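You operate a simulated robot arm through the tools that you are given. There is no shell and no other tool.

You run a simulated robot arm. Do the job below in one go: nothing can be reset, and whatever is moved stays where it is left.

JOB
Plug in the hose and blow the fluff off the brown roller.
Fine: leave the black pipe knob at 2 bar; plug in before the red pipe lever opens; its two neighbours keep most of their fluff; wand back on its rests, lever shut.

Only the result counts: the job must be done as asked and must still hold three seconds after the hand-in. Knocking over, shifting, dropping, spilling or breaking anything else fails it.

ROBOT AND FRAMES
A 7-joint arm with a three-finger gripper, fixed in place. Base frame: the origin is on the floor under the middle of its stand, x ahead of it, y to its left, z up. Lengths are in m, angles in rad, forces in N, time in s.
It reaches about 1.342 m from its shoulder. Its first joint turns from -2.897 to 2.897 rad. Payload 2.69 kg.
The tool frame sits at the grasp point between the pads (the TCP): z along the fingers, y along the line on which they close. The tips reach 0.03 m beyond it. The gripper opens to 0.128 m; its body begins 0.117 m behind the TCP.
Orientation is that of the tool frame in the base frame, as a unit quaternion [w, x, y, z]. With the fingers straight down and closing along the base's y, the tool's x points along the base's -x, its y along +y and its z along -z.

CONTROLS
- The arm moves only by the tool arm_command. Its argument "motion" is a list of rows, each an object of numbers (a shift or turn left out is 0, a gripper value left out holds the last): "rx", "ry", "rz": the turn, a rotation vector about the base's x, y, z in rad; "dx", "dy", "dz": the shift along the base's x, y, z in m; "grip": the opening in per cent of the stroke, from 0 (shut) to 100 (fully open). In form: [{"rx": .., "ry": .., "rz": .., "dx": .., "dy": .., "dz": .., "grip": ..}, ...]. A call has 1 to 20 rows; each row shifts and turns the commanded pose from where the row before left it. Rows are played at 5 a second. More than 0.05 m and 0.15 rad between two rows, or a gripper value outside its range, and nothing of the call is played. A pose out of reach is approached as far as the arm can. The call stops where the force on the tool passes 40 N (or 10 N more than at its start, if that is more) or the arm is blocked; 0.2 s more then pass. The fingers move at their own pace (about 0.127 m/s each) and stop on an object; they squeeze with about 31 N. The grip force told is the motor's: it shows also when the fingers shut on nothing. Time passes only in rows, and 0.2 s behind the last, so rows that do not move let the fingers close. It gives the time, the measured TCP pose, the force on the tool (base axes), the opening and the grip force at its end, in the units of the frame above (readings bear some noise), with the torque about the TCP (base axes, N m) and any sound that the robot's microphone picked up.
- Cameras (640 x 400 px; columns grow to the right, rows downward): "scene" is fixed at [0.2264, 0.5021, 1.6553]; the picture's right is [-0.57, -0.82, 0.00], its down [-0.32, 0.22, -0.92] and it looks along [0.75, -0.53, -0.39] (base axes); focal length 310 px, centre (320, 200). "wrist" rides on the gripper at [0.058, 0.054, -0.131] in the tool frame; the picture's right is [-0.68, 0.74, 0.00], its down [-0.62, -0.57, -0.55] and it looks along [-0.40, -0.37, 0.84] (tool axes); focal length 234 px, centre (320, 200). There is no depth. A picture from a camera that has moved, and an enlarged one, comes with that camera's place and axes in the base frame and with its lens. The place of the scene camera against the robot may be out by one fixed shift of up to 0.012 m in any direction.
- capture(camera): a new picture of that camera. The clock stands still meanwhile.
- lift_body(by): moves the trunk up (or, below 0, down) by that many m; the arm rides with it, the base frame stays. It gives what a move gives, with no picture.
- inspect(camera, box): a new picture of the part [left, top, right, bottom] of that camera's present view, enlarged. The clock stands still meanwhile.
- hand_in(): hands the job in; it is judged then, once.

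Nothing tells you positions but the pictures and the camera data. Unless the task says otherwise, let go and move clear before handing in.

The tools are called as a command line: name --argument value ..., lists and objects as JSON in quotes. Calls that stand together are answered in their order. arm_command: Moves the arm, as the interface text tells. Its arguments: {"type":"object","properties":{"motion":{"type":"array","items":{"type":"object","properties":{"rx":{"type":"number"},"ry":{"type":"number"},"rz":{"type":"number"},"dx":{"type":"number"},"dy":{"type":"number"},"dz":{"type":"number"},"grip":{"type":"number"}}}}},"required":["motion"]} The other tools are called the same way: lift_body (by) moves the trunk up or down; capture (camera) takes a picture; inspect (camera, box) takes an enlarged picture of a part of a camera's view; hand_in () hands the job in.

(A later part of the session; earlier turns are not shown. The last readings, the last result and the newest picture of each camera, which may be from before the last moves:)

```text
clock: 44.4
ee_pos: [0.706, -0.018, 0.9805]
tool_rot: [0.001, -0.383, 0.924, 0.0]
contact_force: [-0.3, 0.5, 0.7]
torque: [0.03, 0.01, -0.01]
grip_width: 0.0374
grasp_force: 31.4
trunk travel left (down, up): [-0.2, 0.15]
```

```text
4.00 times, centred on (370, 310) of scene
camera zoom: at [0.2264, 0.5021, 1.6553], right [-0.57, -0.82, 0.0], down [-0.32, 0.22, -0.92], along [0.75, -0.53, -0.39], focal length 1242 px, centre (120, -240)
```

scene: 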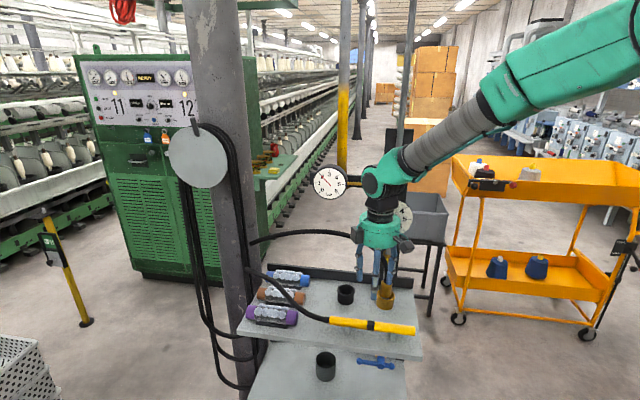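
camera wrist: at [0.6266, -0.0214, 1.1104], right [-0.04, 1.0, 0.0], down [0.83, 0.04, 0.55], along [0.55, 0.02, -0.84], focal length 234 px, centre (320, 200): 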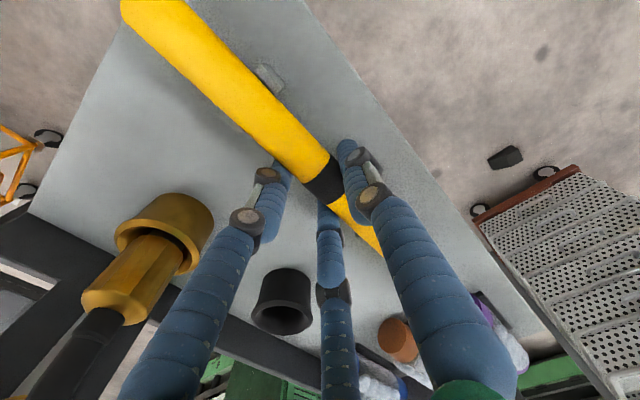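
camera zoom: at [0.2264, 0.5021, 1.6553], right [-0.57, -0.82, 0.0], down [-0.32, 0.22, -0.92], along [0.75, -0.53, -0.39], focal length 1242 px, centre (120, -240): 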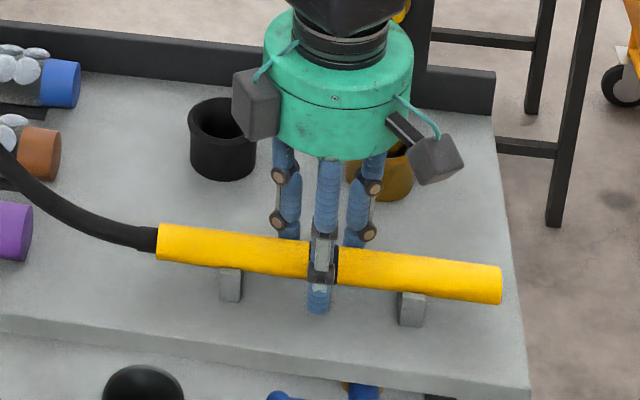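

The wand is held firmly (31 N) and undisturbed on its rests. Lifting straight up.

arm_command --motion '[{"dz": 0.015, "grip": 0}, {"dz": 0.025}, {"dz": 0.04}, {"dz": 0.04}, {"dz": 0.04}, {"dz": 0.04}, {}]'

capture --camera "wrist"

capture --camera "scene"

```text
clock: 46.0
ee_pos: [0.7029, -0.0157, 1.1806]
tool_rot: [0.001, -0.384, 0.923, 0.001]
contact_force: [0.2, 0.0, 0.5]
torque: [0.03, -0.07, -0.01]
grip_width: 0.002
grasp_force: 31.0
trunk travel left (down, up): [-0.2, 0.15]
```

```text
taken
camera wrist: at [0.6237, -0.0193, 1.3114], right [-0.04, 1.0, 0.0], down [0.83, 0.04, 0.55], along [0.55, 0.02, -0.84], focal length 234 px, centre (320, 200)
```

wrist: 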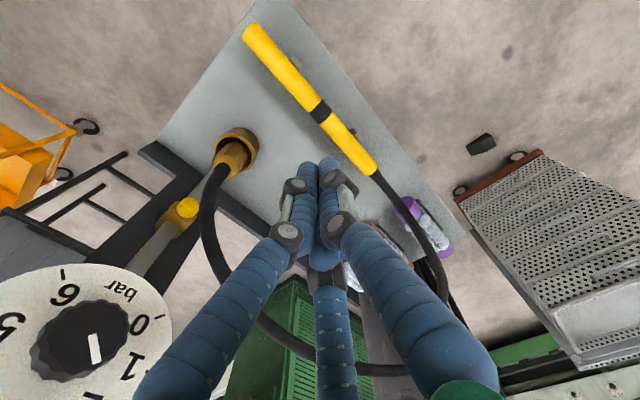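

```text
taken
```

scene: 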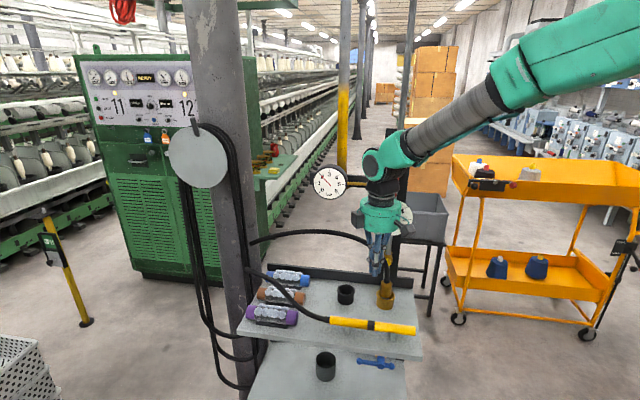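

The fingers slid off: the gripper is fully closed and the wand is still lying on its rests. I'll check that it hasn't moved before trying a lower, firmer grip.

inspect --camera "scene" --box '[310, 260, 430, 360]'

inspect --camera "wrist" --box '[230, 0, 400, 190]'

inspect --camera "scene" --box '[320, 310, 380, 350]'

inspect --camera "scene" --box '[370, 310, 430, 350]'

```text
4.00 times, centred on (370, 310) of scene
camera zoom: at [0.2264, 0.5021, 1.6553], right [-0.57, -0.82, 0.0], down [-0.32, 0.22, -0.92], along [0.75, -0.53, -0.39], focal length 1242 px, centre (120, -240)
```

zoom: 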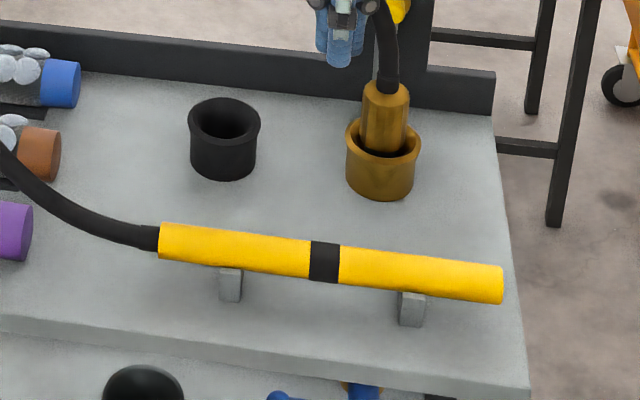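

```text
2.11 times, centred on (315, 95) of wrist
camera zoom: at [0.6237, -0.0193, 1.3114], right [-0.04, 1.0, 0.0], down [0.83, 0.04, 0.55], along [0.55, 0.02, -0.84], focal length 493 px, centre (330, 421)
```

zoom: 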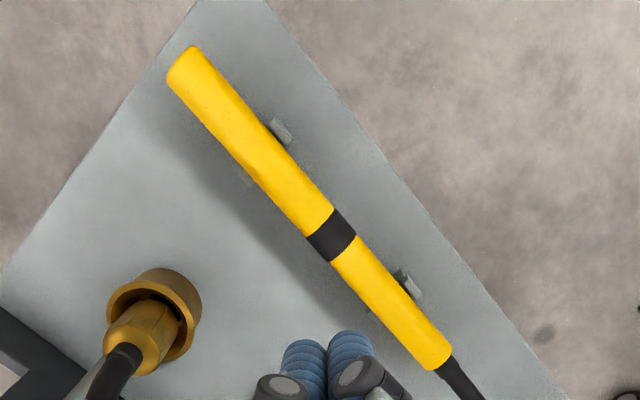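

```text
10.00 times, centred on (350, 330) of scene
camera zoom: at [0.2264, 0.5021, 1.6553], right [-0.57, -0.82, 0.0], down [-0.32, 0.22, -0.92], along [0.75, -0.53, -0.39], focal length 3104 px, centre (20, -1100)
```

zoom: 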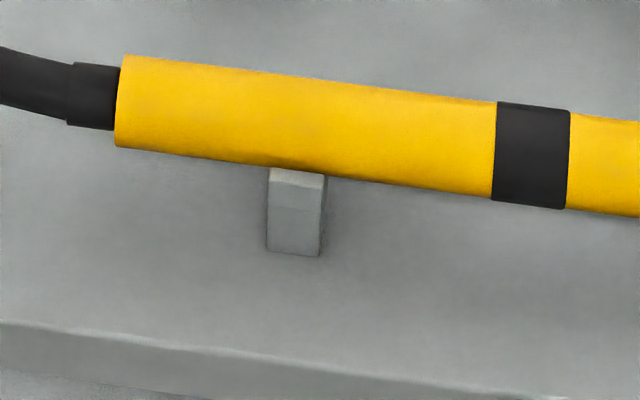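

```text
10.00 times, centred on (400, 330) of scene
camera zoom: at [0.2264, 0.5021, 1.6553], right [-0.57, -0.82, 0.0], down [-0.32, 0.22, -0.92], along [0.75, -0.53, -0.39], focal length 3104 px, centre (-480, -1100)
```

zoom: 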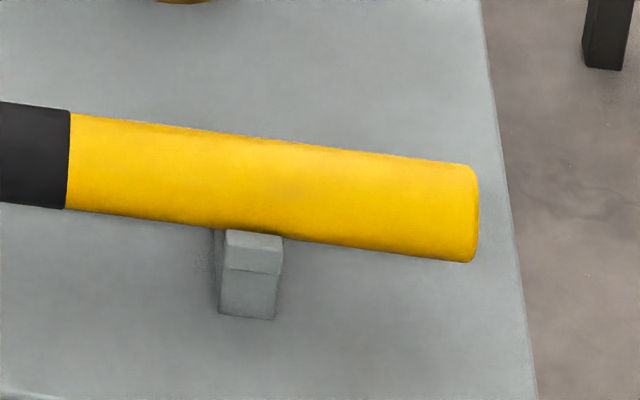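

The wand is still on both rests, shifted only about 2 mm along its length. I'll regrip about 6 mm deeper and lift in tiny steps while reading the force.

arm_command --motion '[{"grip": 90}, {"grip": 90}, {"dz": -0.045}, {"dz": -0.045}, {"dz": -0.045}, {"dz": -0.035}, {"dz": -0.02}, {"dz": -0.01}, {"dz": -0.006}, {}]'

inspect --camera "scene" --box '[340, 290, 400, 350]'

capture --camera "wrist"

```text
clock: 48.2
ee_pos: [0.7033, -0.0178, 0.9721]
tool_rot: [0.001, -0.382, 0.924, 0.0]
contact_force: [0.1, -0.4, 0.3]
torque: [0.0, 0.02, 0.03]
grip_width: 0.1153
grasp_force: 0.1
trunk travel left (down, up): [-0.2, 0.15]
```

```text
6.67 times, centred on (370, 320) of scene
camera zoom: at [0.2264, 0.5021, 1.6553], right [-0.57, -0.82, 0.0], down [-0.32, 0.22, -0.92], along [0.75, -0.53, -0.39], focal length 2070 px, centre (-13, -600)
```

zoom: 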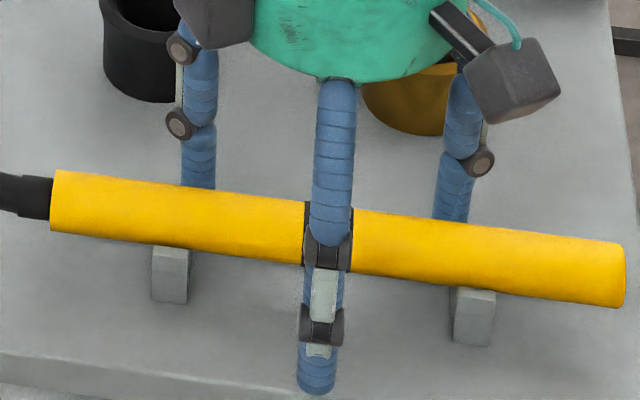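

```text
taken
camera wrist: at [0.6252, -0.0211, 1.1041], right [-0.04, 1.0, 0.0], down [0.83, 0.03, 0.55], along [0.55, 0.02, -0.84], focal length 234 px, centre (320, 200)
```

wrist: 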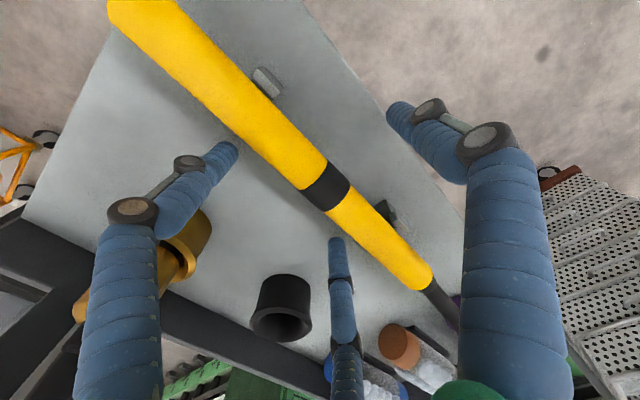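

No contact at this height. Closing and then lifting only 6 mm to see how it holds.

arm_command --motion '[{"grip": 50}, {"grip": 25}, {"grip": 0}, {"grip": 0}, {"grip": 0}]'

inspect --camera "wrist" --box '[240, 100, 420, 260]'

inspect --camera "scene" --box '[340, 290, 400, 350]'

```text
clock: 49.4
ee_pos: [0.7049, -0.0168, 0.9738]
tool_rot: [0.001, -0.383, 0.924, 0.0]
contact_force: [3.7, -7.5, 2.7]
torque: [0.01, -0.02, 0.09]
grip_width: 0.0371
grasp_force: 30.9
trunk travel left (down, up): [-0.2, 0.15]
```

```text
2.50 times, centred on (330, 180) of wrist
camera zoom: at [0.6254, -0.0215, 1.1045], right [-0.04, 1.0, 0.0], down [0.83, 0.03, 0.55], along [0.55, 0.02, -0.84], focal length 585 px, centre (295, 250)
```

zoom: 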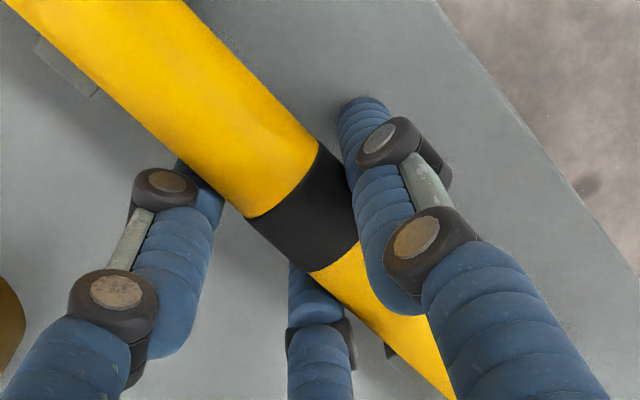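

```text
6.67 times, centred on (370, 320) of scene
camera zoom: at [0.2264, 0.5021, 1.6553], right [-0.57, -0.82, 0.0], down [-0.32, 0.22, -0.92], along [0.75, -0.53, -0.39], focal length 2070 px, centre (-13, -600)
```

zoom: 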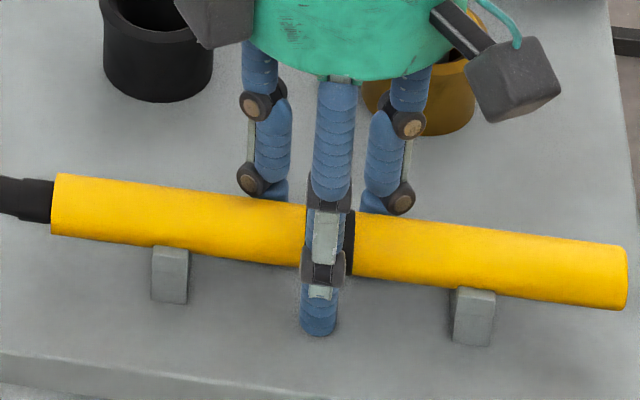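

Thumb and both back fingers are on the wand now. Lifting 6 mm and checking force and width.

arm_command --motion '[{"dz": 0.003, "grip": 0}, {"dz": 0.003}, {}]'

inspect --camera "scene" --box '[320, 290, 420, 350]'

```text
clock: 50.2
ee_pos: [0.7036, -0.0171, 0.9786]
tool_rot: [0.0, -0.383, 0.924, 0.0]
contact_force: [0.6, 0.5, -1.6]
torque: [0.0, -0.01, 0.02]
grip_width: 0.0371
grasp_force: 31.5
trunk travel left (down, up): [-0.2, 0.15]
```

```text
6.40 times, centred on (370, 320) of scene
camera zoom: at [0.2264, 0.5021, 1.6553], right [-0.57, -0.82, 0.0], down [-0.32, 0.22, -0.92], along [0.75, -0.53, -0.39], focal length 1987 px, centre (0, -568)
```

zoom: 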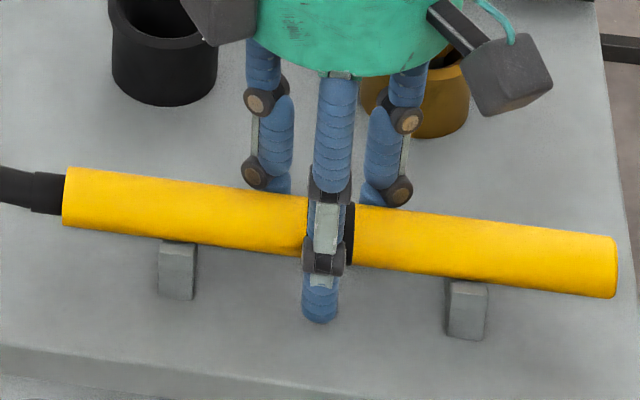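

The wand now hangs in the grip at about 1.6 N with the width unchanged, and it is off the rests. Lifting further, slowly.

arm_command --motion '[{"dz": 0.005, "grip": 0}, {"dz": 0.008}, {"dz": 0.01}, {"dz": 0.012}, {"dz": 0.015}, {}]'

inspect --camera "scene" --box '[310, 260, 430, 350]'

capture --camera "wrist"

```text
clock: 51.6
ee_pos: [0.7057, -0.0179, 1.0288]
tool_rot: [0.001, -0.382, 0.924, 0.0]
contact_force: [-0.6, -0.4, -1.1]
torque: [0.01, -0.02, 0.0]
grip_width: 0.0371
grasp_force: 30.6
trunk travel left (down, up): [-0.2, 0.15]
```

```text
4.44 times, centred on (370, 305) of scene
camera zoom: at [0.2264, 0.5021, 1.6553], right [-0.57, -0.82, 0.0], down [-0.32, 0.22, -0.92], along [0.75, -0.53, -0.39], focal length 1380 px, centre (98, -267)
```

zoom: 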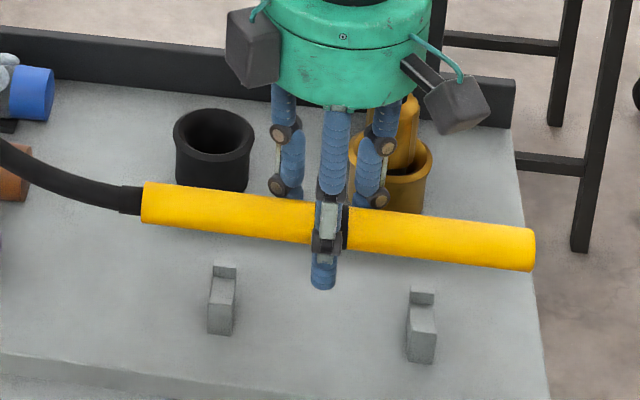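

```text
taken
camera wrist: at [0.6264, -0.0216, 1.1604], right [-0.04, 1.0, 0.0], down [0.83, 0.03, 0.55], along [0.55, 0.02, -0.84], focal length 234 px, centre (320, 200)
```

wrist: 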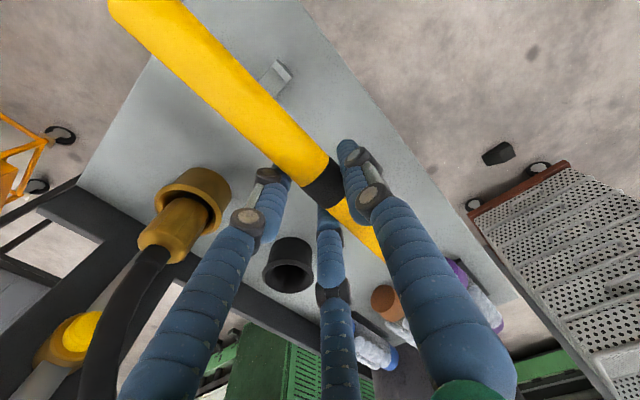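

The wand is securely held. Carrying it up and slightly forward to a clear spot, where I'll turn the nozzle down.

arm_command --motion '[{"dx": 0.0009, "dy": 0.0091, "dz": 0.0211, "grip": 0}, {"dx": 0.0009, "dy": 0.0091, "dz": 0.0211}, {"dx": 0.0009, "dy": 0.0091, "dz": 0.0211}, {"dx": 0.0009, "dy": 0.0091, "dz": 0.0211}, {"dx": 0.0009, "dy": 0.0091, "dz": 0.0211}, {"dx": 0.0009, "dy": 0.0091, "dz": 0.0211}, {"dx": 0.0009, "dy": 0.0091, "dz": 0.0211}, {"dx": 0.0009, "dy": 0.0091, "dz": 0.0211}, {"dx": 0.0009, "dy": 0.0091, "dz": 0.0211}, {}]'

capture --camera "scene"

```text
clock: 53.8
ee_pos: [0.7117, 0.064, 1.2188]
tool_rot: [0.0, -0.383, 0.924, 0.001]
contact_force: [-0.1, -0.6, -2.4]
torque: [-0.02, -0.02, 0.0]
grip_width: 0.0372
grasp_force: 30.7
trunk travel left (down, up): [-0.2, 0.15]
```

```text
taken
```

scene: 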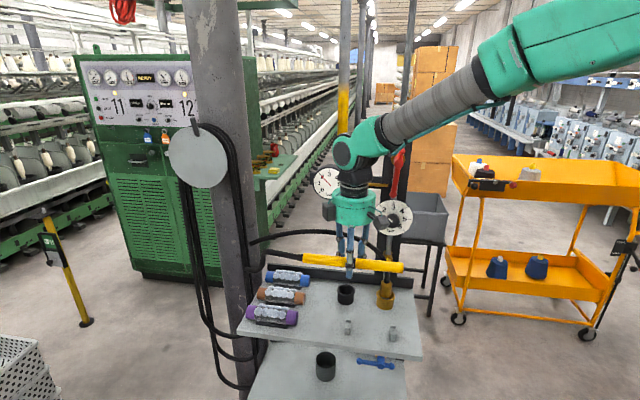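

The wand is level and held. Rotating gently so the nozzle points straight down with the hand coming from the front, turning by way of the front-right so it never sweeps the rollers.

arm_command --motion '[{"ry": -0.0855, "rz": -0.0605, "grip": 0}, {"ry": -0.0855, "rz": -0.0605}, {"ry": -0.0855, "rz": -0.0605}, {"ry": -0.0855, "rz": -0.0605}, {"ry": -0.0855, "rz": -0.0605}, {"ry": -0.0855, "rz": -0.0605}, {"ry": -0.0855, "rz": -0.0605}, {"ry": -0.0855, "rz": -0.0605}, {"ry": -0.0855, "rz": -0.0605}, {"ry": -0.0855, "rz": -0.0605}]'

capture --camera "scene"

```text
clock: 56.0
ee_pos: [0.7138, 0.0647, 1.2201]
tool_rot: [0.378, -0.064, 0.91, -0.156]
contact_force: [-0.3, 0.6, -1.3]
torque: [-0.04, 0.0, -0.01]
grip_width: 0.0372
grasp_force: 30.9
trunk travel left (down, up): [-0.2, 0.15]
```

```text
taken
```

scene: 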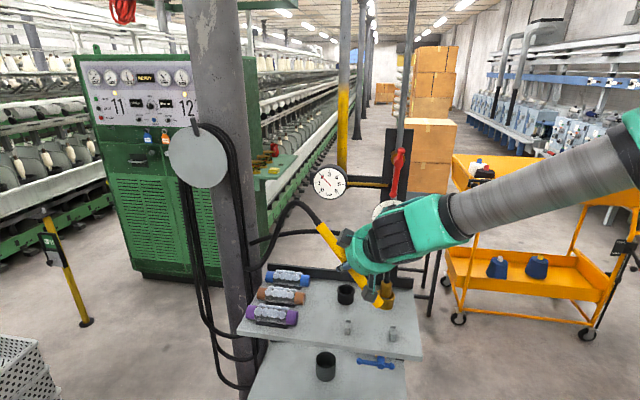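

Half way round with the grip steady. Finishing the turn.

arm_command --motion '[{"ry": -0.0855, "rz": -0.0605, "grip": 0}, {"ry": -0.0855, "rz": -0.0605}, {"ry": -0.0855, "rz": -0.0605}, {"ry": -0.0855, "rz": -0.0605}, {"ry": -0.0855, "rz": -0.0605}, {"ry": -0.0855, "rz": -0.0605}, {"ry": -0.0855, "rz": -0.0605}, {"ry": -0.0855, "rz": -0.0605}, {"ry": -0.0855, "rz": -0.0605}, {"ry": -0.0855, "rz": -0.0605}, {}]'

capture --camera "scene"

capture --camera "wrist"

```text
clock: 58.4
ee_pos: [0.7134, 0.0642, 1.2185]
tool_rot: [0.654, 0.272, 0.652, -0.271]
contact_force: [0.3, 0.9, -1.7]
torque: [-0.03, -0.04, -0.04]
grip_width: 0.0369
grasp_force: 31.7
trunk travel left (down, up): [-0.2, 0.15]
```

```text
taken
```

scene: 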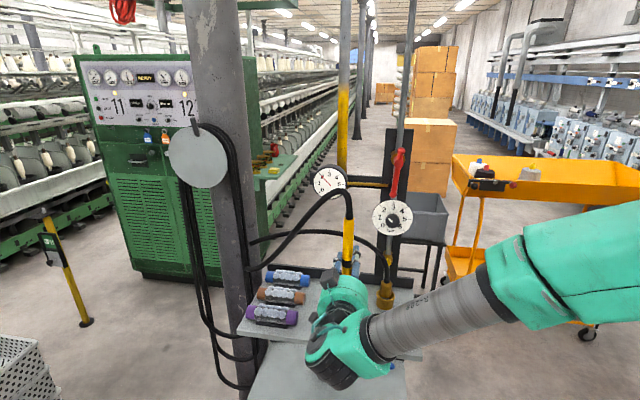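

```text
taken
camera wrist: at [0.6598, 0.195, 1.1598], right [0.52, 0.52, 0.68], down [-0.79, -0.01, 0.61], along [0.33, -0.85, 0.4], focal length 234 px, centre (320, 200)
```

wrist: 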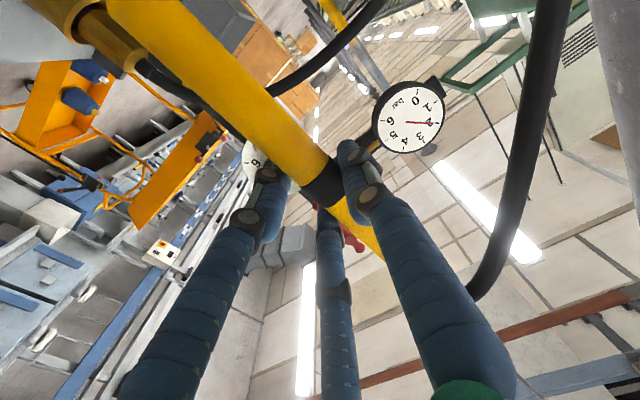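

The wand is upright, nozzle down, with the jet harmless over bare shelf. The brown roller's axis is at N 0.586, U 0.71–0.86. I'm moving onto that line beside the roller first.

arm_command --motion '[{"dx": 0.0206, "dy": -0.0088, "grip": 0}, {"dx": 0.0206, "dy": -0.0088}, {"dx": 0.0206, "dy": -0.0088}, {"dx": 0.0206, "dy": -0.0088}, {"dx": 0.0206, "dy": -0.0088}, {"dx": 0.0206, "dy": -0.0088}, {"dz": -0.015}, {"dz": -0.01}, {}]'

capture --camera "scene"

inspect --camera "scene" --box '[230, 200, 390, 330]'

```text
clock: 60.4
ee_pos: [0.8365, 0.0102, 1.1937]
tool_rot: [0.653, 0.271, 0.653, -0.271]
contact_force: [0.1, -0.5, -2.1]
torque: [-0.02, 0.02, 0.02]
grip_width: 0.0369
grasp_force: 30.6
trunk travel left (down, up): [-0.2, 0.15]
```

```text
taken
```

scene: 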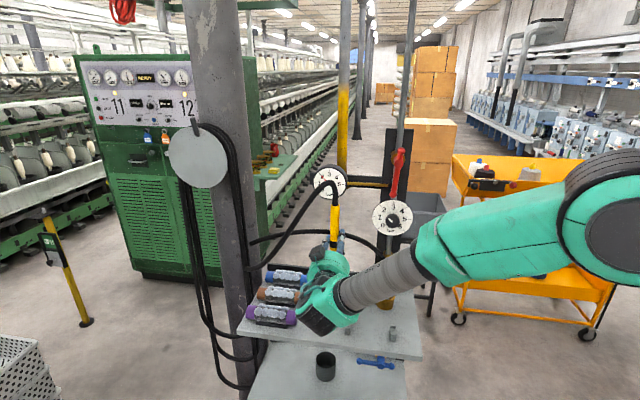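

```text
3.08 times, centred on (310, 265) of scene
camera zoom: at [0.2264, 0.5021, 1.6553], right [-0.57, -0.82, 0.0], down [-0.32, 0.22, -0.92], along [0.75, -0.53, -0.39], focal length 955 px, centre (351, 0)
```

zoom: 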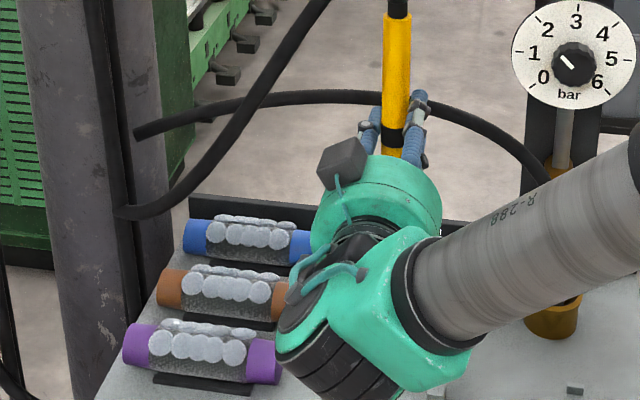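

The jet line is set (N 0.584) and the nozzle is about 7 cm above the fluff. I'm moving to the roller's right end, then sweeping slowly along it.

arm_command --motion '[{"dx": 0.0141, "dy": 0.0141, "grip": 0}, {"dx": 0.0141, "dy": 0.0141}, {"dx": 0.0141, "dy": 0.0141}, {"dx": 0.0141, "dy": 0.0141}, {"dx": 0.0141, "dy": 0.0141}, {"dx": 0.0071, "dy": 0.0071}, {"dx": 0.0071, "dy": 0.0071}, {"dx": 0.0071, "dy": 0.0071}]'

capture --camera "scene"

inspect --camera "scene" --box '[220, 200, 380, 330]'

capture --camera "wrist"

```text
clock: 62.2
ee_pos: [0.9287, 0.104, 1.1922]
tool_rot: [0.654, 0.271, 0.652, -0.27]
contact_force: [-0.3, 0.1, -1.9]
torque: [0.01, 0.04, 0.0]
grip_width: 0.0369
grasp_force: 31.0
trunk travel left (down, up): [-0.2, 0.15]
```

```text
taken
```

scene: 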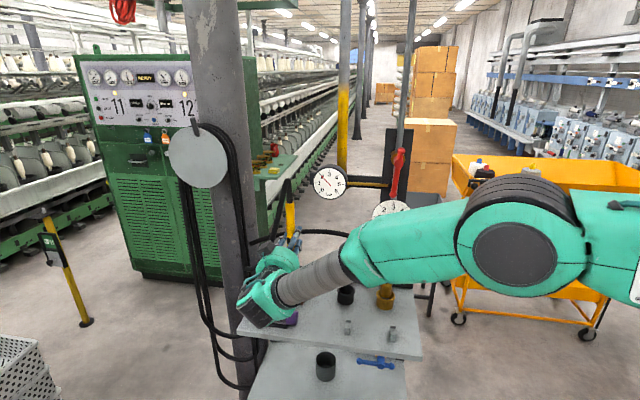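

```text
3.08 times, centred on (300, 265) of scene
camera zoom: at [0.2264, 0.5021, 1.6553], right [-0.57, -0.82, 0.0], down [-0.32, 0.22, -0.92], along [0.75, -0.53, -0.39], focal length 955 px, centre (382, 0)
```

zoom: 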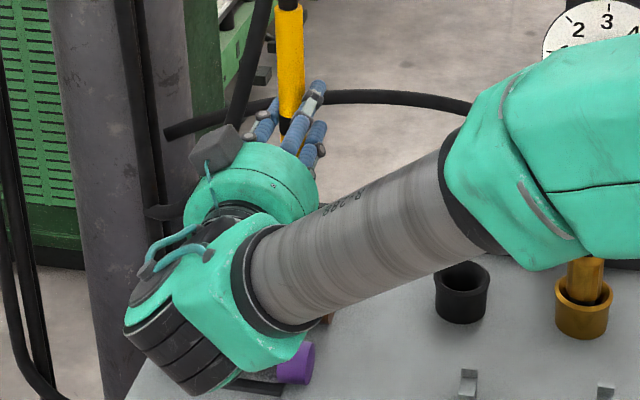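

```text
taken
camera wrist: at [0.8752, 0.2334, 1.1336], right [0.52, 0.52, 0.68], down [-0.79, -0.01, 0.61], along [0.33, -0.85, 0.4], focal length 234 px, centre (320, 200)
```

wrist: 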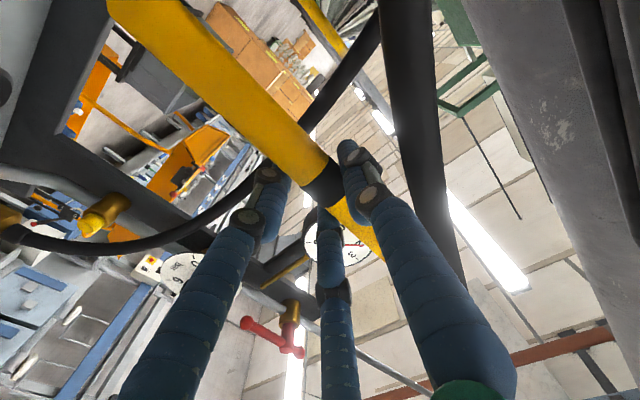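

The hand hides the rollers while it is over them, but forces are clean. Continuing the slow sweep to the far end and back.

arm_command --motion '[{"dx": 0.0071, "dy": 0.0071, "grip": 0}, {"dx": 0.0071, "dy": 0.0071}, {"dx": 0.0071, "dy": 0.0071}, {"dx": 0.0071, "dy": 0.0071}, {"dx": 0.0071, "dy": 0.0071}, {"dx": 0.0071, "dy": 0.0071}, {"dx": 0.0071, "dy": 0.0071}, {"dx": 0.0071, "dy": 0.0071}, {"dx": 0.0071, "dy": 0.0071}, {"dx": 0.0071, "dy": 0.0071}, {"dx": 0.0071, "dy": 0.0071}, {"dx": 0.0071, "dy": 0.0071}]'

inspect --camera "scene" --box '[220, 200, 380, 330]'

```text
clock: 64.8
ee_pos: [1.0137, 0.1888, 1.1936]
tool_rot: [0.654, 0.271, 0.653, -0.271]
contact_force: [-0.2, 0.0, -1.2]
torque: [0.0, -0.01, 0.06]
grip_width: 0.0369
grasp_force: 30.9
trunk travel left (down, up): [-0.2, 0.15]
```

```text
3.08 times, centred on (300, 265) of scene
camera zoom: at [0.2264, 0.5021, 1.6553], right [-0.57, -0.82, 0.0], down [-0.32, 0.22, -0.92], along [0.75, -0.53, -0.39], focal length 955 px, centre (382, 0)
```

zoom: 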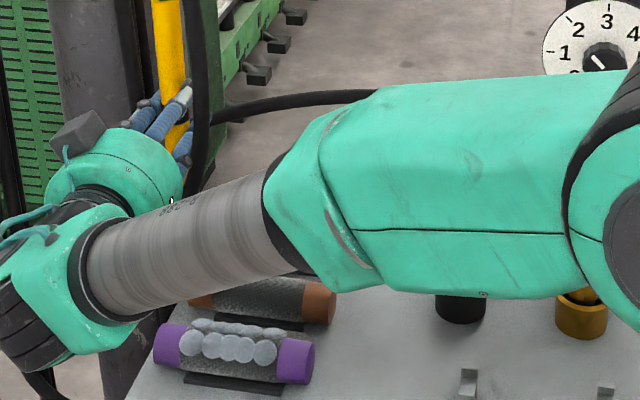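

The jet works: the visible part of the brown roller is bare and purple keeps its fluff. Sweeping back along the same line to the starting spot to inspect.

arm_command --motion '[{"dx": -0.0071, "dy": -0.0071, "grip": 0}, {"dx": -0.0071, "dy": -0.0071}, {"dx": -0.0071, "dy": -0.0071}, {"dx": -0.0071, "dy": -0.0071}, {"dx": -0.0071, "dy": -0.0071}, {"dx": -0.0071, "dy": -0.0071}, {"dx": -0.0071, "dy": -0.0071}, {"dx": -0.0071, "dy": -0.0071}, {"dx": -0.0071, "dy": -0.0071}, {"dx": -0.0071, "dy": -0.0071}, {"dx": -0.0071, "dy": -0.0071}, {"dx": -0.0071, "dy": -0.0071}, {"dx": -0.0071, "dy": -0.0071}, {"dx": -0.0071, "dy": -0.0071}, {"dx": -0.0071, "dy": -0.0071}, {"dx": -0.0141, "dy": -0.0141}, {"dx": -0.0141, "dy": -0.0141}, {"dx": -0.0141, "dy": -0.0141}, {"dx": -0.0141, "dy": -0.0141}, {"dx": -0.0141, "dy": -0.0141}]'

inspect --camera "scene" --box '[230, 250, 330, 340]'

capture --camera "scene"

```text
clock: 69.0
ee_pos: [0.8364, 0.0098, 1.1936]
tool_rot: [0.654, 0.272, 0.652, -0.271]
contact_force: [0.4, 0.1, -0.8]
torque: [0.03, -0.01, -0.03]
grip_width: 0.0367
grasp_force: 30.8
trunk travel left (down, up): [-0.2, 0.15]
```

```text
4.44 times, centred on (280, 295) of scene
camera zoom: at [0.2264, 0.5021, 1.6553], right [-0.57, -0.82, 0.0], down [-0.32, 0.22, -0.92], along [0.75, -0.53, -0.39], focal length 1380 px, centre (498, -222)
```

zoom: 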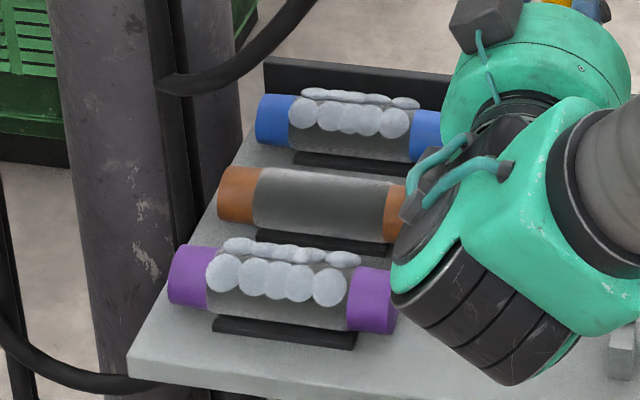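

```text
taken
```

scene: 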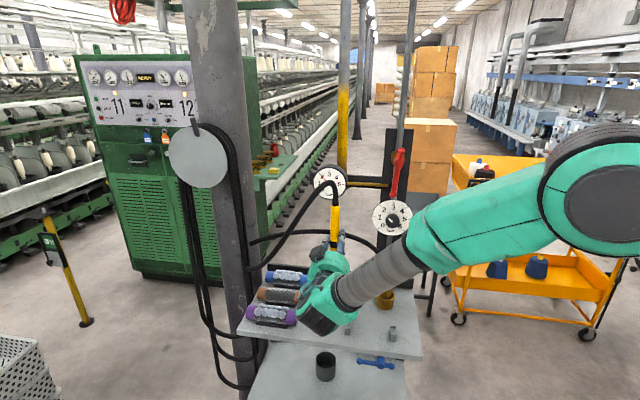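

Brown is completely bare, while blue and purple keep all their fluff. Next I'm returning the wand along exactly the reverse path, first back to the turning spot.

arm_command --motion '[{"dz": 0.01, "grip": 0}, {"dz": 0.015}, {"dx": -0.0206, "dy": 0.0088}, {"dx": -0.0206, "dy": 0.0088}, {"dx": -0.0206, "dy": 0.0088}, {"dx": -0.0206, "dy": 0.0088}, {"dx": -0.0206, "dy": 0.0088}, {"dx": -0.0206, "dy": 0.0088}, {"ry": 0.0855, "rz": 0.0605}, {"ry": 0.0855, "rz": 0.0605}, {"ry": 0.0855, "rz": 0.0605}, {"ry": 0.0855, "rz": 0.0605}, {"ry": 0.0855, "rz": 0.0605}, {"ry": 0.0855, "rz": 0.0605}, {"ry": 0.0855, "rz": 0.0605}, {"ry": 0.0855, "rz": 0.0605}, {"ry": 0.0855, "rz": 0.0605}, {"ry": 0.0855, "rz": 0.0605}]'

capture --camera "scene"

```text
clock: 72.8
ee_pos: [0.7132, 0.0647, 1.2191]
tool_rot: [0.377, -0.065, 0.911, -0.156]
contact_force: [-0.5, 0.7, -1.7]
torque: [-0.02, -0.03, 0.02]
grip_width: 0.0369
grasp_force: 30.8
trunk travel left (down, up): [-0.2, 0.15]
```

```text
taken
```

scene: 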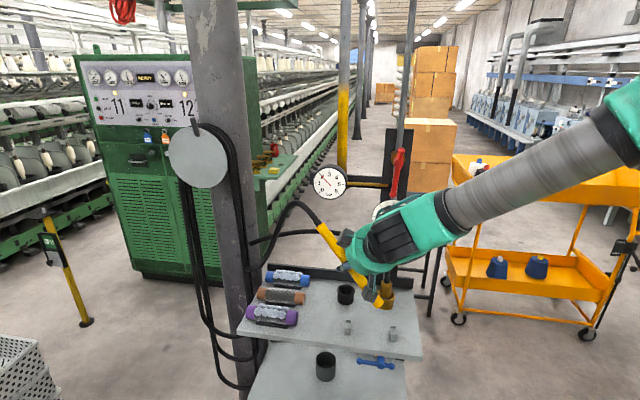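

Half way through the return turn and the grip is steady. I'm finishing the turn and coming back above the rests.

arm_command --motion '[{"ry": 0.0855, "rz": 0.0605, "grip": 0}, {"ry": 0.0855, "rz": 0.0605}, {"ry": 0.0855, "rz": 0.0605}, {"ry": 0.0855, "rz": 0.0605}, {"ry": 0.0855, "rz": 0.0605}, {"ry": 0.0855, "rz": 0.0605}, {"ry": 0.0855, "rz": 0.0605}, {"ry": 0.0855, "rz": 0.0605}, {"ry": 0.0855, "rz": 0.0605}, {"ry": 0.0855, "rz": 0.0605}, {"dx": -0.0009, "dy": -0.0091, "dz": -0.0211}, {"dx": -0.0009, "dy": -0.0091, "dz": -0.0211}, {"dx": -0.0009, "dy": -0.0091, "dz": -0.0211}, {"dx": -0.0009, "dy": -0.0091, "dz": -0.0211}, {"dx": -0.0009, "dy": -0.0091, "dz": -0.0211}, {"dx": -0.0009, "dy": -0.0091, "dz": -0.0211}, {"dx": -0.0009, "dy": -0.0091, "dz": -0.0211}, {"dx": -0.0009, "dy": -0.0091, "dz": -0.0211}, {"dx": -0.0009, "dy": -0.0091, "dz": -0.0211}, {}]'

inspect --camera "scene" --box '[310, 260, 430, 350]'

capture --camera "wrist"

```text
clock: 77.0
ee_pos: [0.706, -0.017, 1.0303]
tool_rot: [0.001, -0.383, 0.924, 0.0]
contact_force: [-0.5, -0.3, -1.7]
torque: [-0.01, 0.01, -0.01]
grip_width: 0.0371
grasp_force: 31.2
trunk travel left (down, up): [-0.2, 0.15]
```

```text
4.44 times, centred on (370, 305) of scene
camera zoom: at [0.2264, 0.5021, 1.6553], right [-0.57, -0.82, 0.0], down [-0.32, 0.22, -0.92], along [0.75, -0.53, -0.39], focal length 1380 px, centre (98, -267)
```

zoom: 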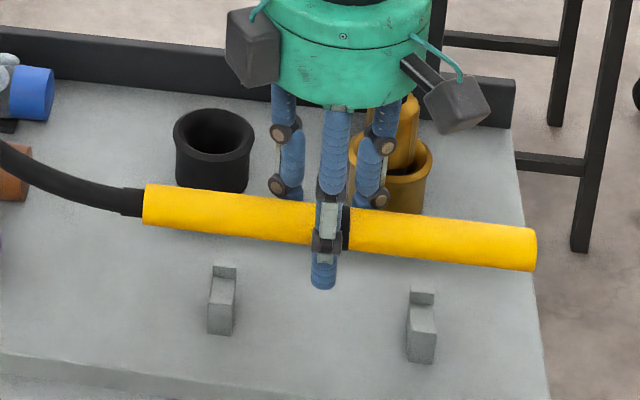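

```text
taken
camera wrist: at [0.6266, -0.0218, 1.1605], right [-0.04, 1.0, 0.0], down [0.83, 0.03, 0.55], along [0.55, 0.02, -0.84], focal length 234 px, centre (320, 200)
```

wrist: 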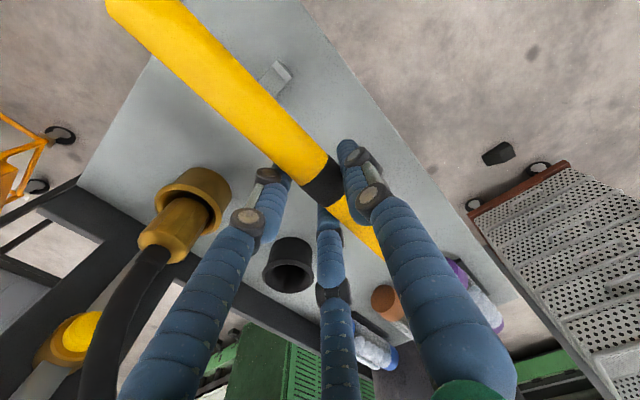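

The wand is back above its rests, nearly exactly as it left (about 3 mm along its length, which I'm correcting). Lowering gently onto the rests.

arm_command --motion '[{"dx": 0.0021, "dy": 0.0021, "dz": -0.012, "grip": 0}, {"dz": -0.014}, {"dz": -0.012}, {"dz": -0.008}, {"dz": -0.005}, {}]'

inspect --camera "scene" --box '[320, 290, 420, 350]'

```text
clock: 78.4
ee_pos: [0.7093, -0.0152, 0.9763]
tool_rot: [0.001, -0.382, 0.924, 0.0]
contact_force: [0.2, 0.3, -1.8]
torque: [-0.04, -0.02, -0.01]
grip_width: 0.037
grasp_force: 31.4
trunk travel left (down, up): [-0.2, 0.15]
```

```text
6.40 times, centred on (370, 320) of scene
camera zoom: at [0.2264, 0.5021, 1.6553], right [-0.57, -0.82, 0.0], down [-0.32, 0.22, -0.92], along [0.75, -0.53, -0.39], focal length 1987 px, centre (0, -568)
```

zoom: 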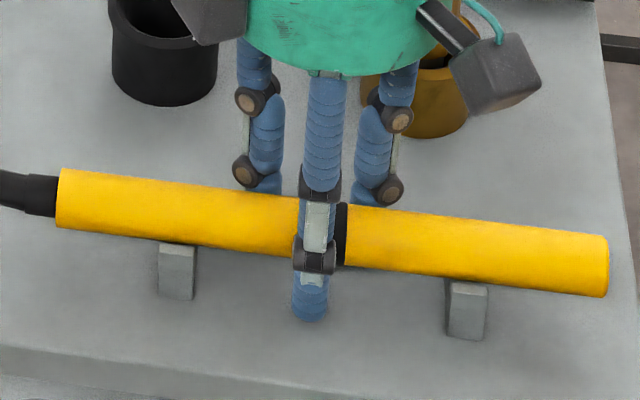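

Not touching yet (still carrying about 1.8 N). Lowering the last few mm.

arm_command --motion '[{"dz": -0.002, "grip": 0}, {"dz": -0.0015}, {"dz": -0.0015}, {}]'

inspect --camera "scene" --box '[320, 290, 420, 350]'

```text
clock: 79.4
ee_pos: [0.708, -0.0158, 0.9743]
tool_rot: [0.002, -0.383, 0.924, 0.0]
contact_force: [-4.8, -1.9, 20.6]
torque: [0.49, -0.12, 0.16]
grip_width: 0.0369
grasp_force: 31.1
trunk travel left (down, up): [-0.2, 0.15]
```

```text
6.40 times, centred on (370, 320) of scene
camera zoom: at [0.2264, 0.5021, 1.6553], right [-0.57, -0.82, 0.0], down [-0.32, 0.22, -0.92], along [0.75, -0.53, -0.39], focal length 1987 px, centre (0, -568)
```

zoom: 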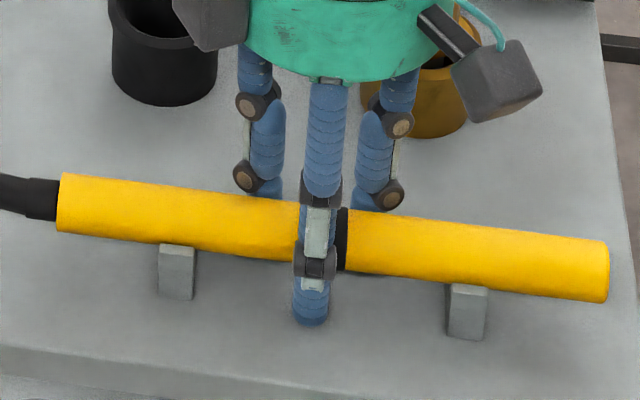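

It's on the rests, pressing 20 N. Easing off 2 mm, then opening.

arm_command --motion '[{"dz": 0.0025, "grip": 0}, {}]'

```text
clock: 80.0
ee_pos: [0.7057, -0.015, 0.9741]
tool_rot: [-0.001, -0.382, 0.924, 0.0]
contact_force: [3.8, 0.2, 2.6]
torque: [0.2, -0.21, -0.16]
grip_width: 0.0367
grasp_force: 31.5
trunk travel left (down, up): [-0.2, 0.15]
```

The force is nearly gone. Opening the fingers slowly.

arm_command --motion '[{"grip": 40}, {"grip": 60}, {"grip": 90}, {"grip": 90}, {}]'

inspect --camera "scene" --box '[320, 290, 420, 350]'

capture --camera "wrist"

```text
clock: 81.2
ee_pos: [0.7066, -0.0158, 0.9746]
tool_rot: [0.001, -0.383, 0.924, 0.0]
contact_force: [0.7, -0.2, -0.2]
torque: [-0.02, 0.01, -0.01]
grip_width: 0.115
grasp_force: 0.1
trunk travel left (down, up): [-0.2, 0.15]
```

```text
6.40 times, centred on (370, 320) of scene
camera zoom: at [0.2264, 0.5021, 1.6553], right [-0.57, -0.82, 0.0], down [-0.32, 0.22, -0.92], along [0.75, -0.53, -0.39], focal length 1987 px, centre (0, -568)
```

zoom: 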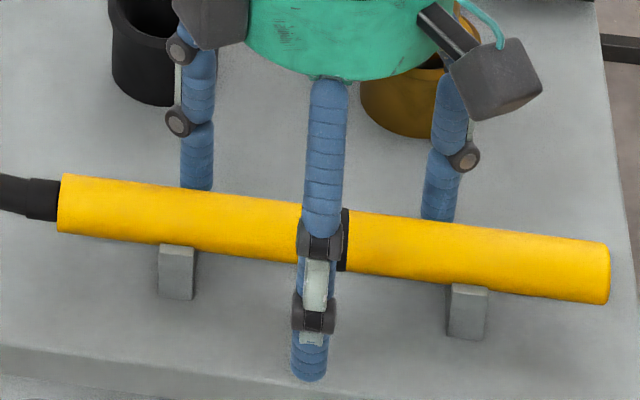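

```text
taken
camera wrist: at [0.6284, -0.0196, 1.1058], right [-0.04, 1.0, 0.0], down [0.83, 0.03, 0.55], along [0.55, 0.02, -0.84], focal length 234 px, centre (320, 200)
```

wrist: 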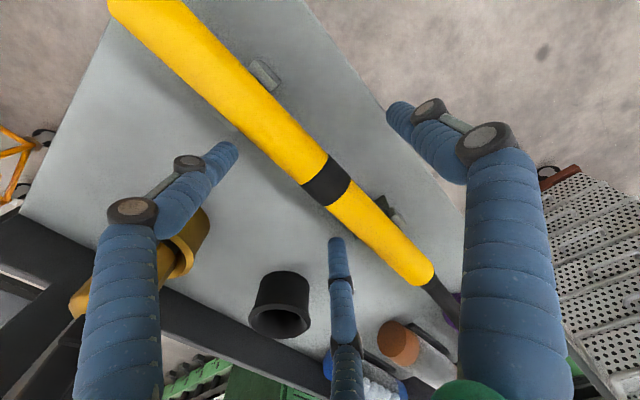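

The wand lies on both rests where it was. Raising clear, then back to the lever to shut it, this time approaching from its right side.

arm_command --motion '[{"dz": 0.02, "grip": 90}, {"dz": 0.03}, {"dz": 0.04}, {"dz": 0.04}, {"dz": 0.04}, {"rx": -0.101, "ry": -0.101, "dx": -0.0048, "dy": -0.0083, "dz": 0.0182, "grip": 0}, {"rx": -0.101, "ry": -0.101, "dx": -0.0048, "dy": -0.0083, "dz": 0.0182}, {"rx": -0.101, "ry": -0.101, "dx": -0.0048, "dy": -0.0083, "dz": 0.0182}, {"rx": -0.101, "ry": -0.101, "dx": -0.0048, "dy": -0.0083, "dz": 0.0182}, {"rx": -0.101, "ry": -0.101, "dx": -0.0048, "dy": -0.0083, "dz": 0.0182}, {"rx": -0.101, "ry": -0.101, "dx": -0.0048, "dy": -0.0083, "dz": 0.0182}, {"rx": -0.101, "ry": -0.101, "dx": -0.0048, "dy": -0.0083, "dz": 0.0182}, {"rx": -0.101, "ry": -0.101, "dx": -0.0048, "dy": -0.0083, "dz": 0.0182}, {"rx": -0.101, "ry": -0.101, "dx": -0.0048, "dy": -0.0083, "dz": 0.0182}, {"rx": -0.101, "ry": -0.101, "dx": -0.0048, "dy": -0.0083, "dz": 0.0182}, {"rx": -0.101, "ry": -0.101, "dx": -0.0048, "dy": -0.0083, "dz": 0.0182}, {}, {}]'

capture --camera "wrist"

capture --camera "scene"

inspect --camera "scene" --box '[230, 250, 430, 360]'

```text
clock: 85.0
ee_pos: [0.6542, -0.1058, 1.3462]
tool_rot: [-0.271, 0.271, -0.653, 0.654]
contact_force: [1.8, 1.1, 0.5]
torque: [0.04, -0.01, -0.01]
grip_width: 0.0019
grasp_force: 30.9
trunk travel left (down, up): [-0.2, 0.15]
```

```text
taken
camera wrist: at [0.5203, -0.0559, 1.2915], right [0.48, 0.48, -0.74], down [0.05, 0.82, 0.56], along [0.88, -0.3, 0.37], focal length 234 px, centre (320, 200)
```

wrist: 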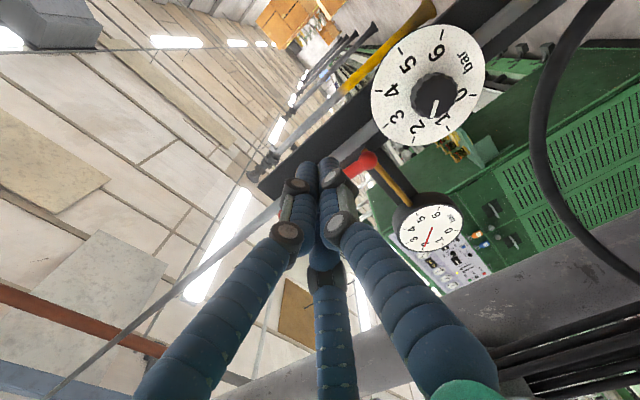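

```text
taken
```

scene: 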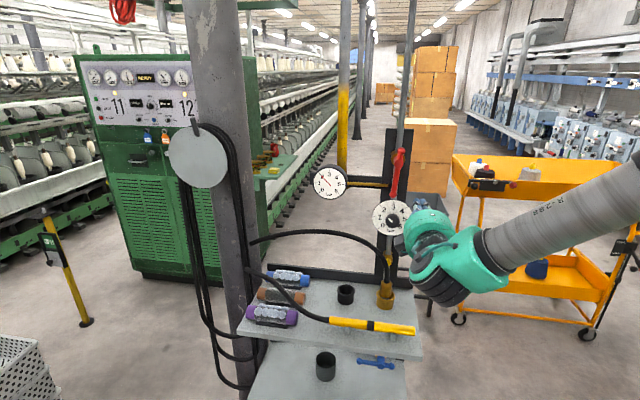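

```text
3.20 times, centred on (330, 305) of scene
camera zoom: at [0.2264, 0.5021, 1.6553], right [-0.57, -0.82, 0.0], down [-0.32, 0.22, -0.92], along [0.75, -0.53, -0.39], focal length 993 px, centre (288, -136)
```

zoom: 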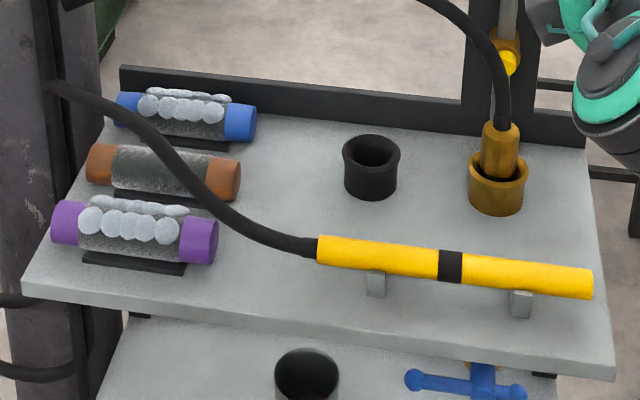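

Wand, plug and rollers are all in order, and the lever hangs vertical at U 0.44. I'm moving in on its right side and pushing it back left and up along its arc.

arm_command --motion '[{"dx": 0.0232, "dy": -0.0232, "grip": 0}, {"dx": 0.0232, "dy": -0.0232}, {"dx": 0.0232, "dy": -0.0232}, {}, {"dx": 0.0163, "dy": 0.0163, "dz": -0.0025}, {"dx": 0.0144, "dy": 0.0144, "dz": -0.005}, {"dx": 0.0149, "dy": 0.0149}, {"dx": 0.0142, "dy": 0.0142, "dz": 0.006}, {}]'

capture --camera "wrist"

inspect --camera "scene" --box '[300, 120, 440, 240]'

```text
clock: 87.0
ee_pos: [0.7827, -0.1176, 1.3452]
tool_rot: [-0.272, 0.271, -0.652, 0.654]
contact_force: [-0.1, 1.0, -0.3]
torque: [0.01, -0.03, -0.02]
grip_width: 0.0022
grasp_force: 31.4
trunk travel left (down, up): [-0.2, 0.15]
```

```text
taken
camera wrist: at [0.6504, -0.066, 1.2912], right [0.48, 0.48, -0.74], down [0.05, 0.82, 0.56], along [0.88, -0.3, 0.37], focal length 234 px, centre (320, 200)
```

wrist: 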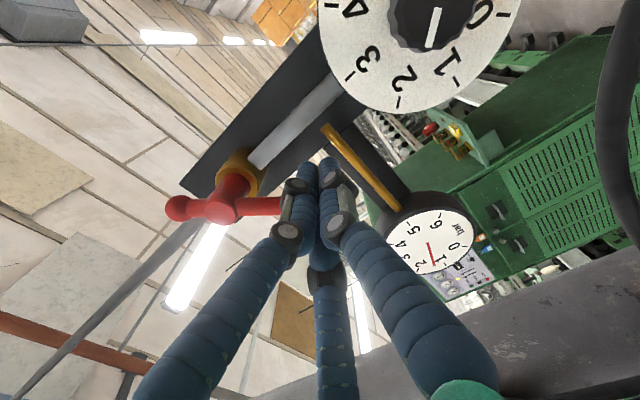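

```text
3.33 times, centred on (370, 180) of scene
camera zoom: at [0.2264, 0.5021, 1.6553], right [-0.57, -0.82, 0.0], down [-0.32, 0.22, -0.92], along [0.75, -0.53, -0.39], focal length 1035 px, centre (153, 267)
```

zoom: 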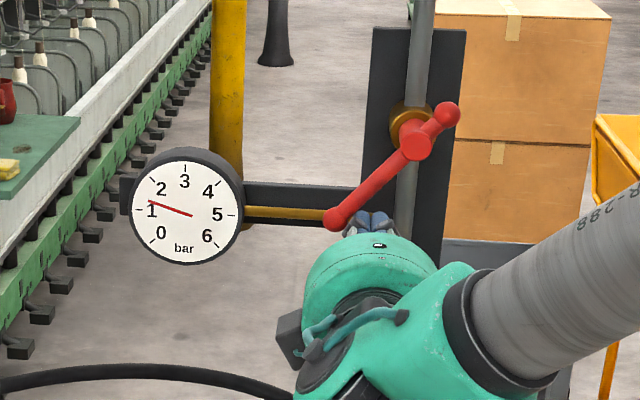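

The lever is half closed and the gauge is falling. Continuing up to horizontal.

arm_command --motion '[{"dx": 0.0128, "dy": 0.0128, "dz": 0.011, "grip": 0}, {"dx": 0.0103, "dy": 0.0103, "dz": 0.0151}, {"dx": 0.0072, "dy": 0.0072, "dz": 0.0184}, {"dz": 0.002}, {}]'

capture --camera "wrist"

inspect --camera "scene" --box '[300, 120, 440, 240]'

```text
clock: 88.2
ee_pos: [0.8143, -0.0863, 1.3907]
tool_rot: [-0.271, 0.272, -0.652, 0.654]
contact_force: [-0.3, 0.3, 0.3]
torque: [-0.01, 0.01, 0.0]
grip_width: 0.0019
grasp_force: 30.9
trunk travel left (down, up): [-0.2, 0.15]
```

```text
taken
camera wrist: at [0.6807, -0.0352, 1.3368], right [0.48, 0.48, -0.74], down [0.05, 0.82, 0.56], along [0.88, -0.3, 0.37], focal length 234 px, centre (320, 200)
```

wrist: 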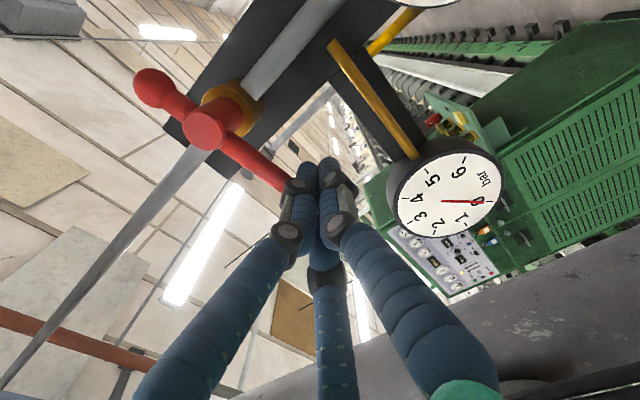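

```text
3.33 times, centred on (370, 180) of scene
camera zoom: at [0.2264, 0.5021, 1.6553], right [-0.57, -0.82, 0.0], down [-0.32, 0.22, -0.92], along [0.75, -0.53, -0.39], focal length 1035 px, centre (153, 267)
```

zoom: 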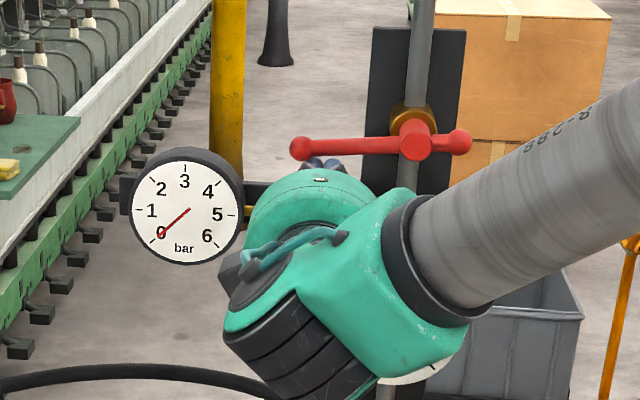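

The gauge is at 0. The lever is still about 5° below its original level, so I'm pushing up a little more until it meets its stop.

arm_command --motion '[{"dz": 0.003, "grip": 0}, {"dz": 0.003}, {"dz": 0.002}, {"dz": 0.002}, {}]'

inspect --camera "scene" --box '[350, 130, 430, 190]'

```text
clock: 89.4
ee_pos: [0.815, -0.0865, 1.4004]
tool_rot: [-0.271, 0.271, -0.653, 0.653]
contact_force: [-0.7, 0.1, -4.2]
torque: [0.04, 0.04, 0.03]
grip_width: 0.0019
grasp_force: 31.1
trunk travel left (down, up): [-0.2, 0.15]
```

```text
6.67 times, centred on (390, 160) of scene
camera zoom: at [0.2264, 0.5021, 1.6553], right [-0.57, -0.82, 0.0], down [-0.32, 0.22, -0.92], along [0.75, -0.53, -0.39], focal length 2070 px, centre (-147, 467)
```

zoom: 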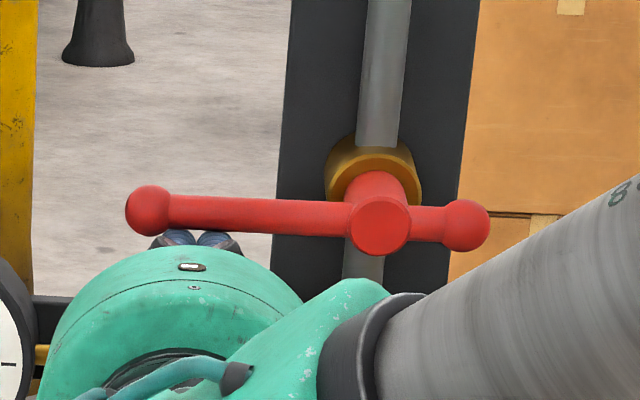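

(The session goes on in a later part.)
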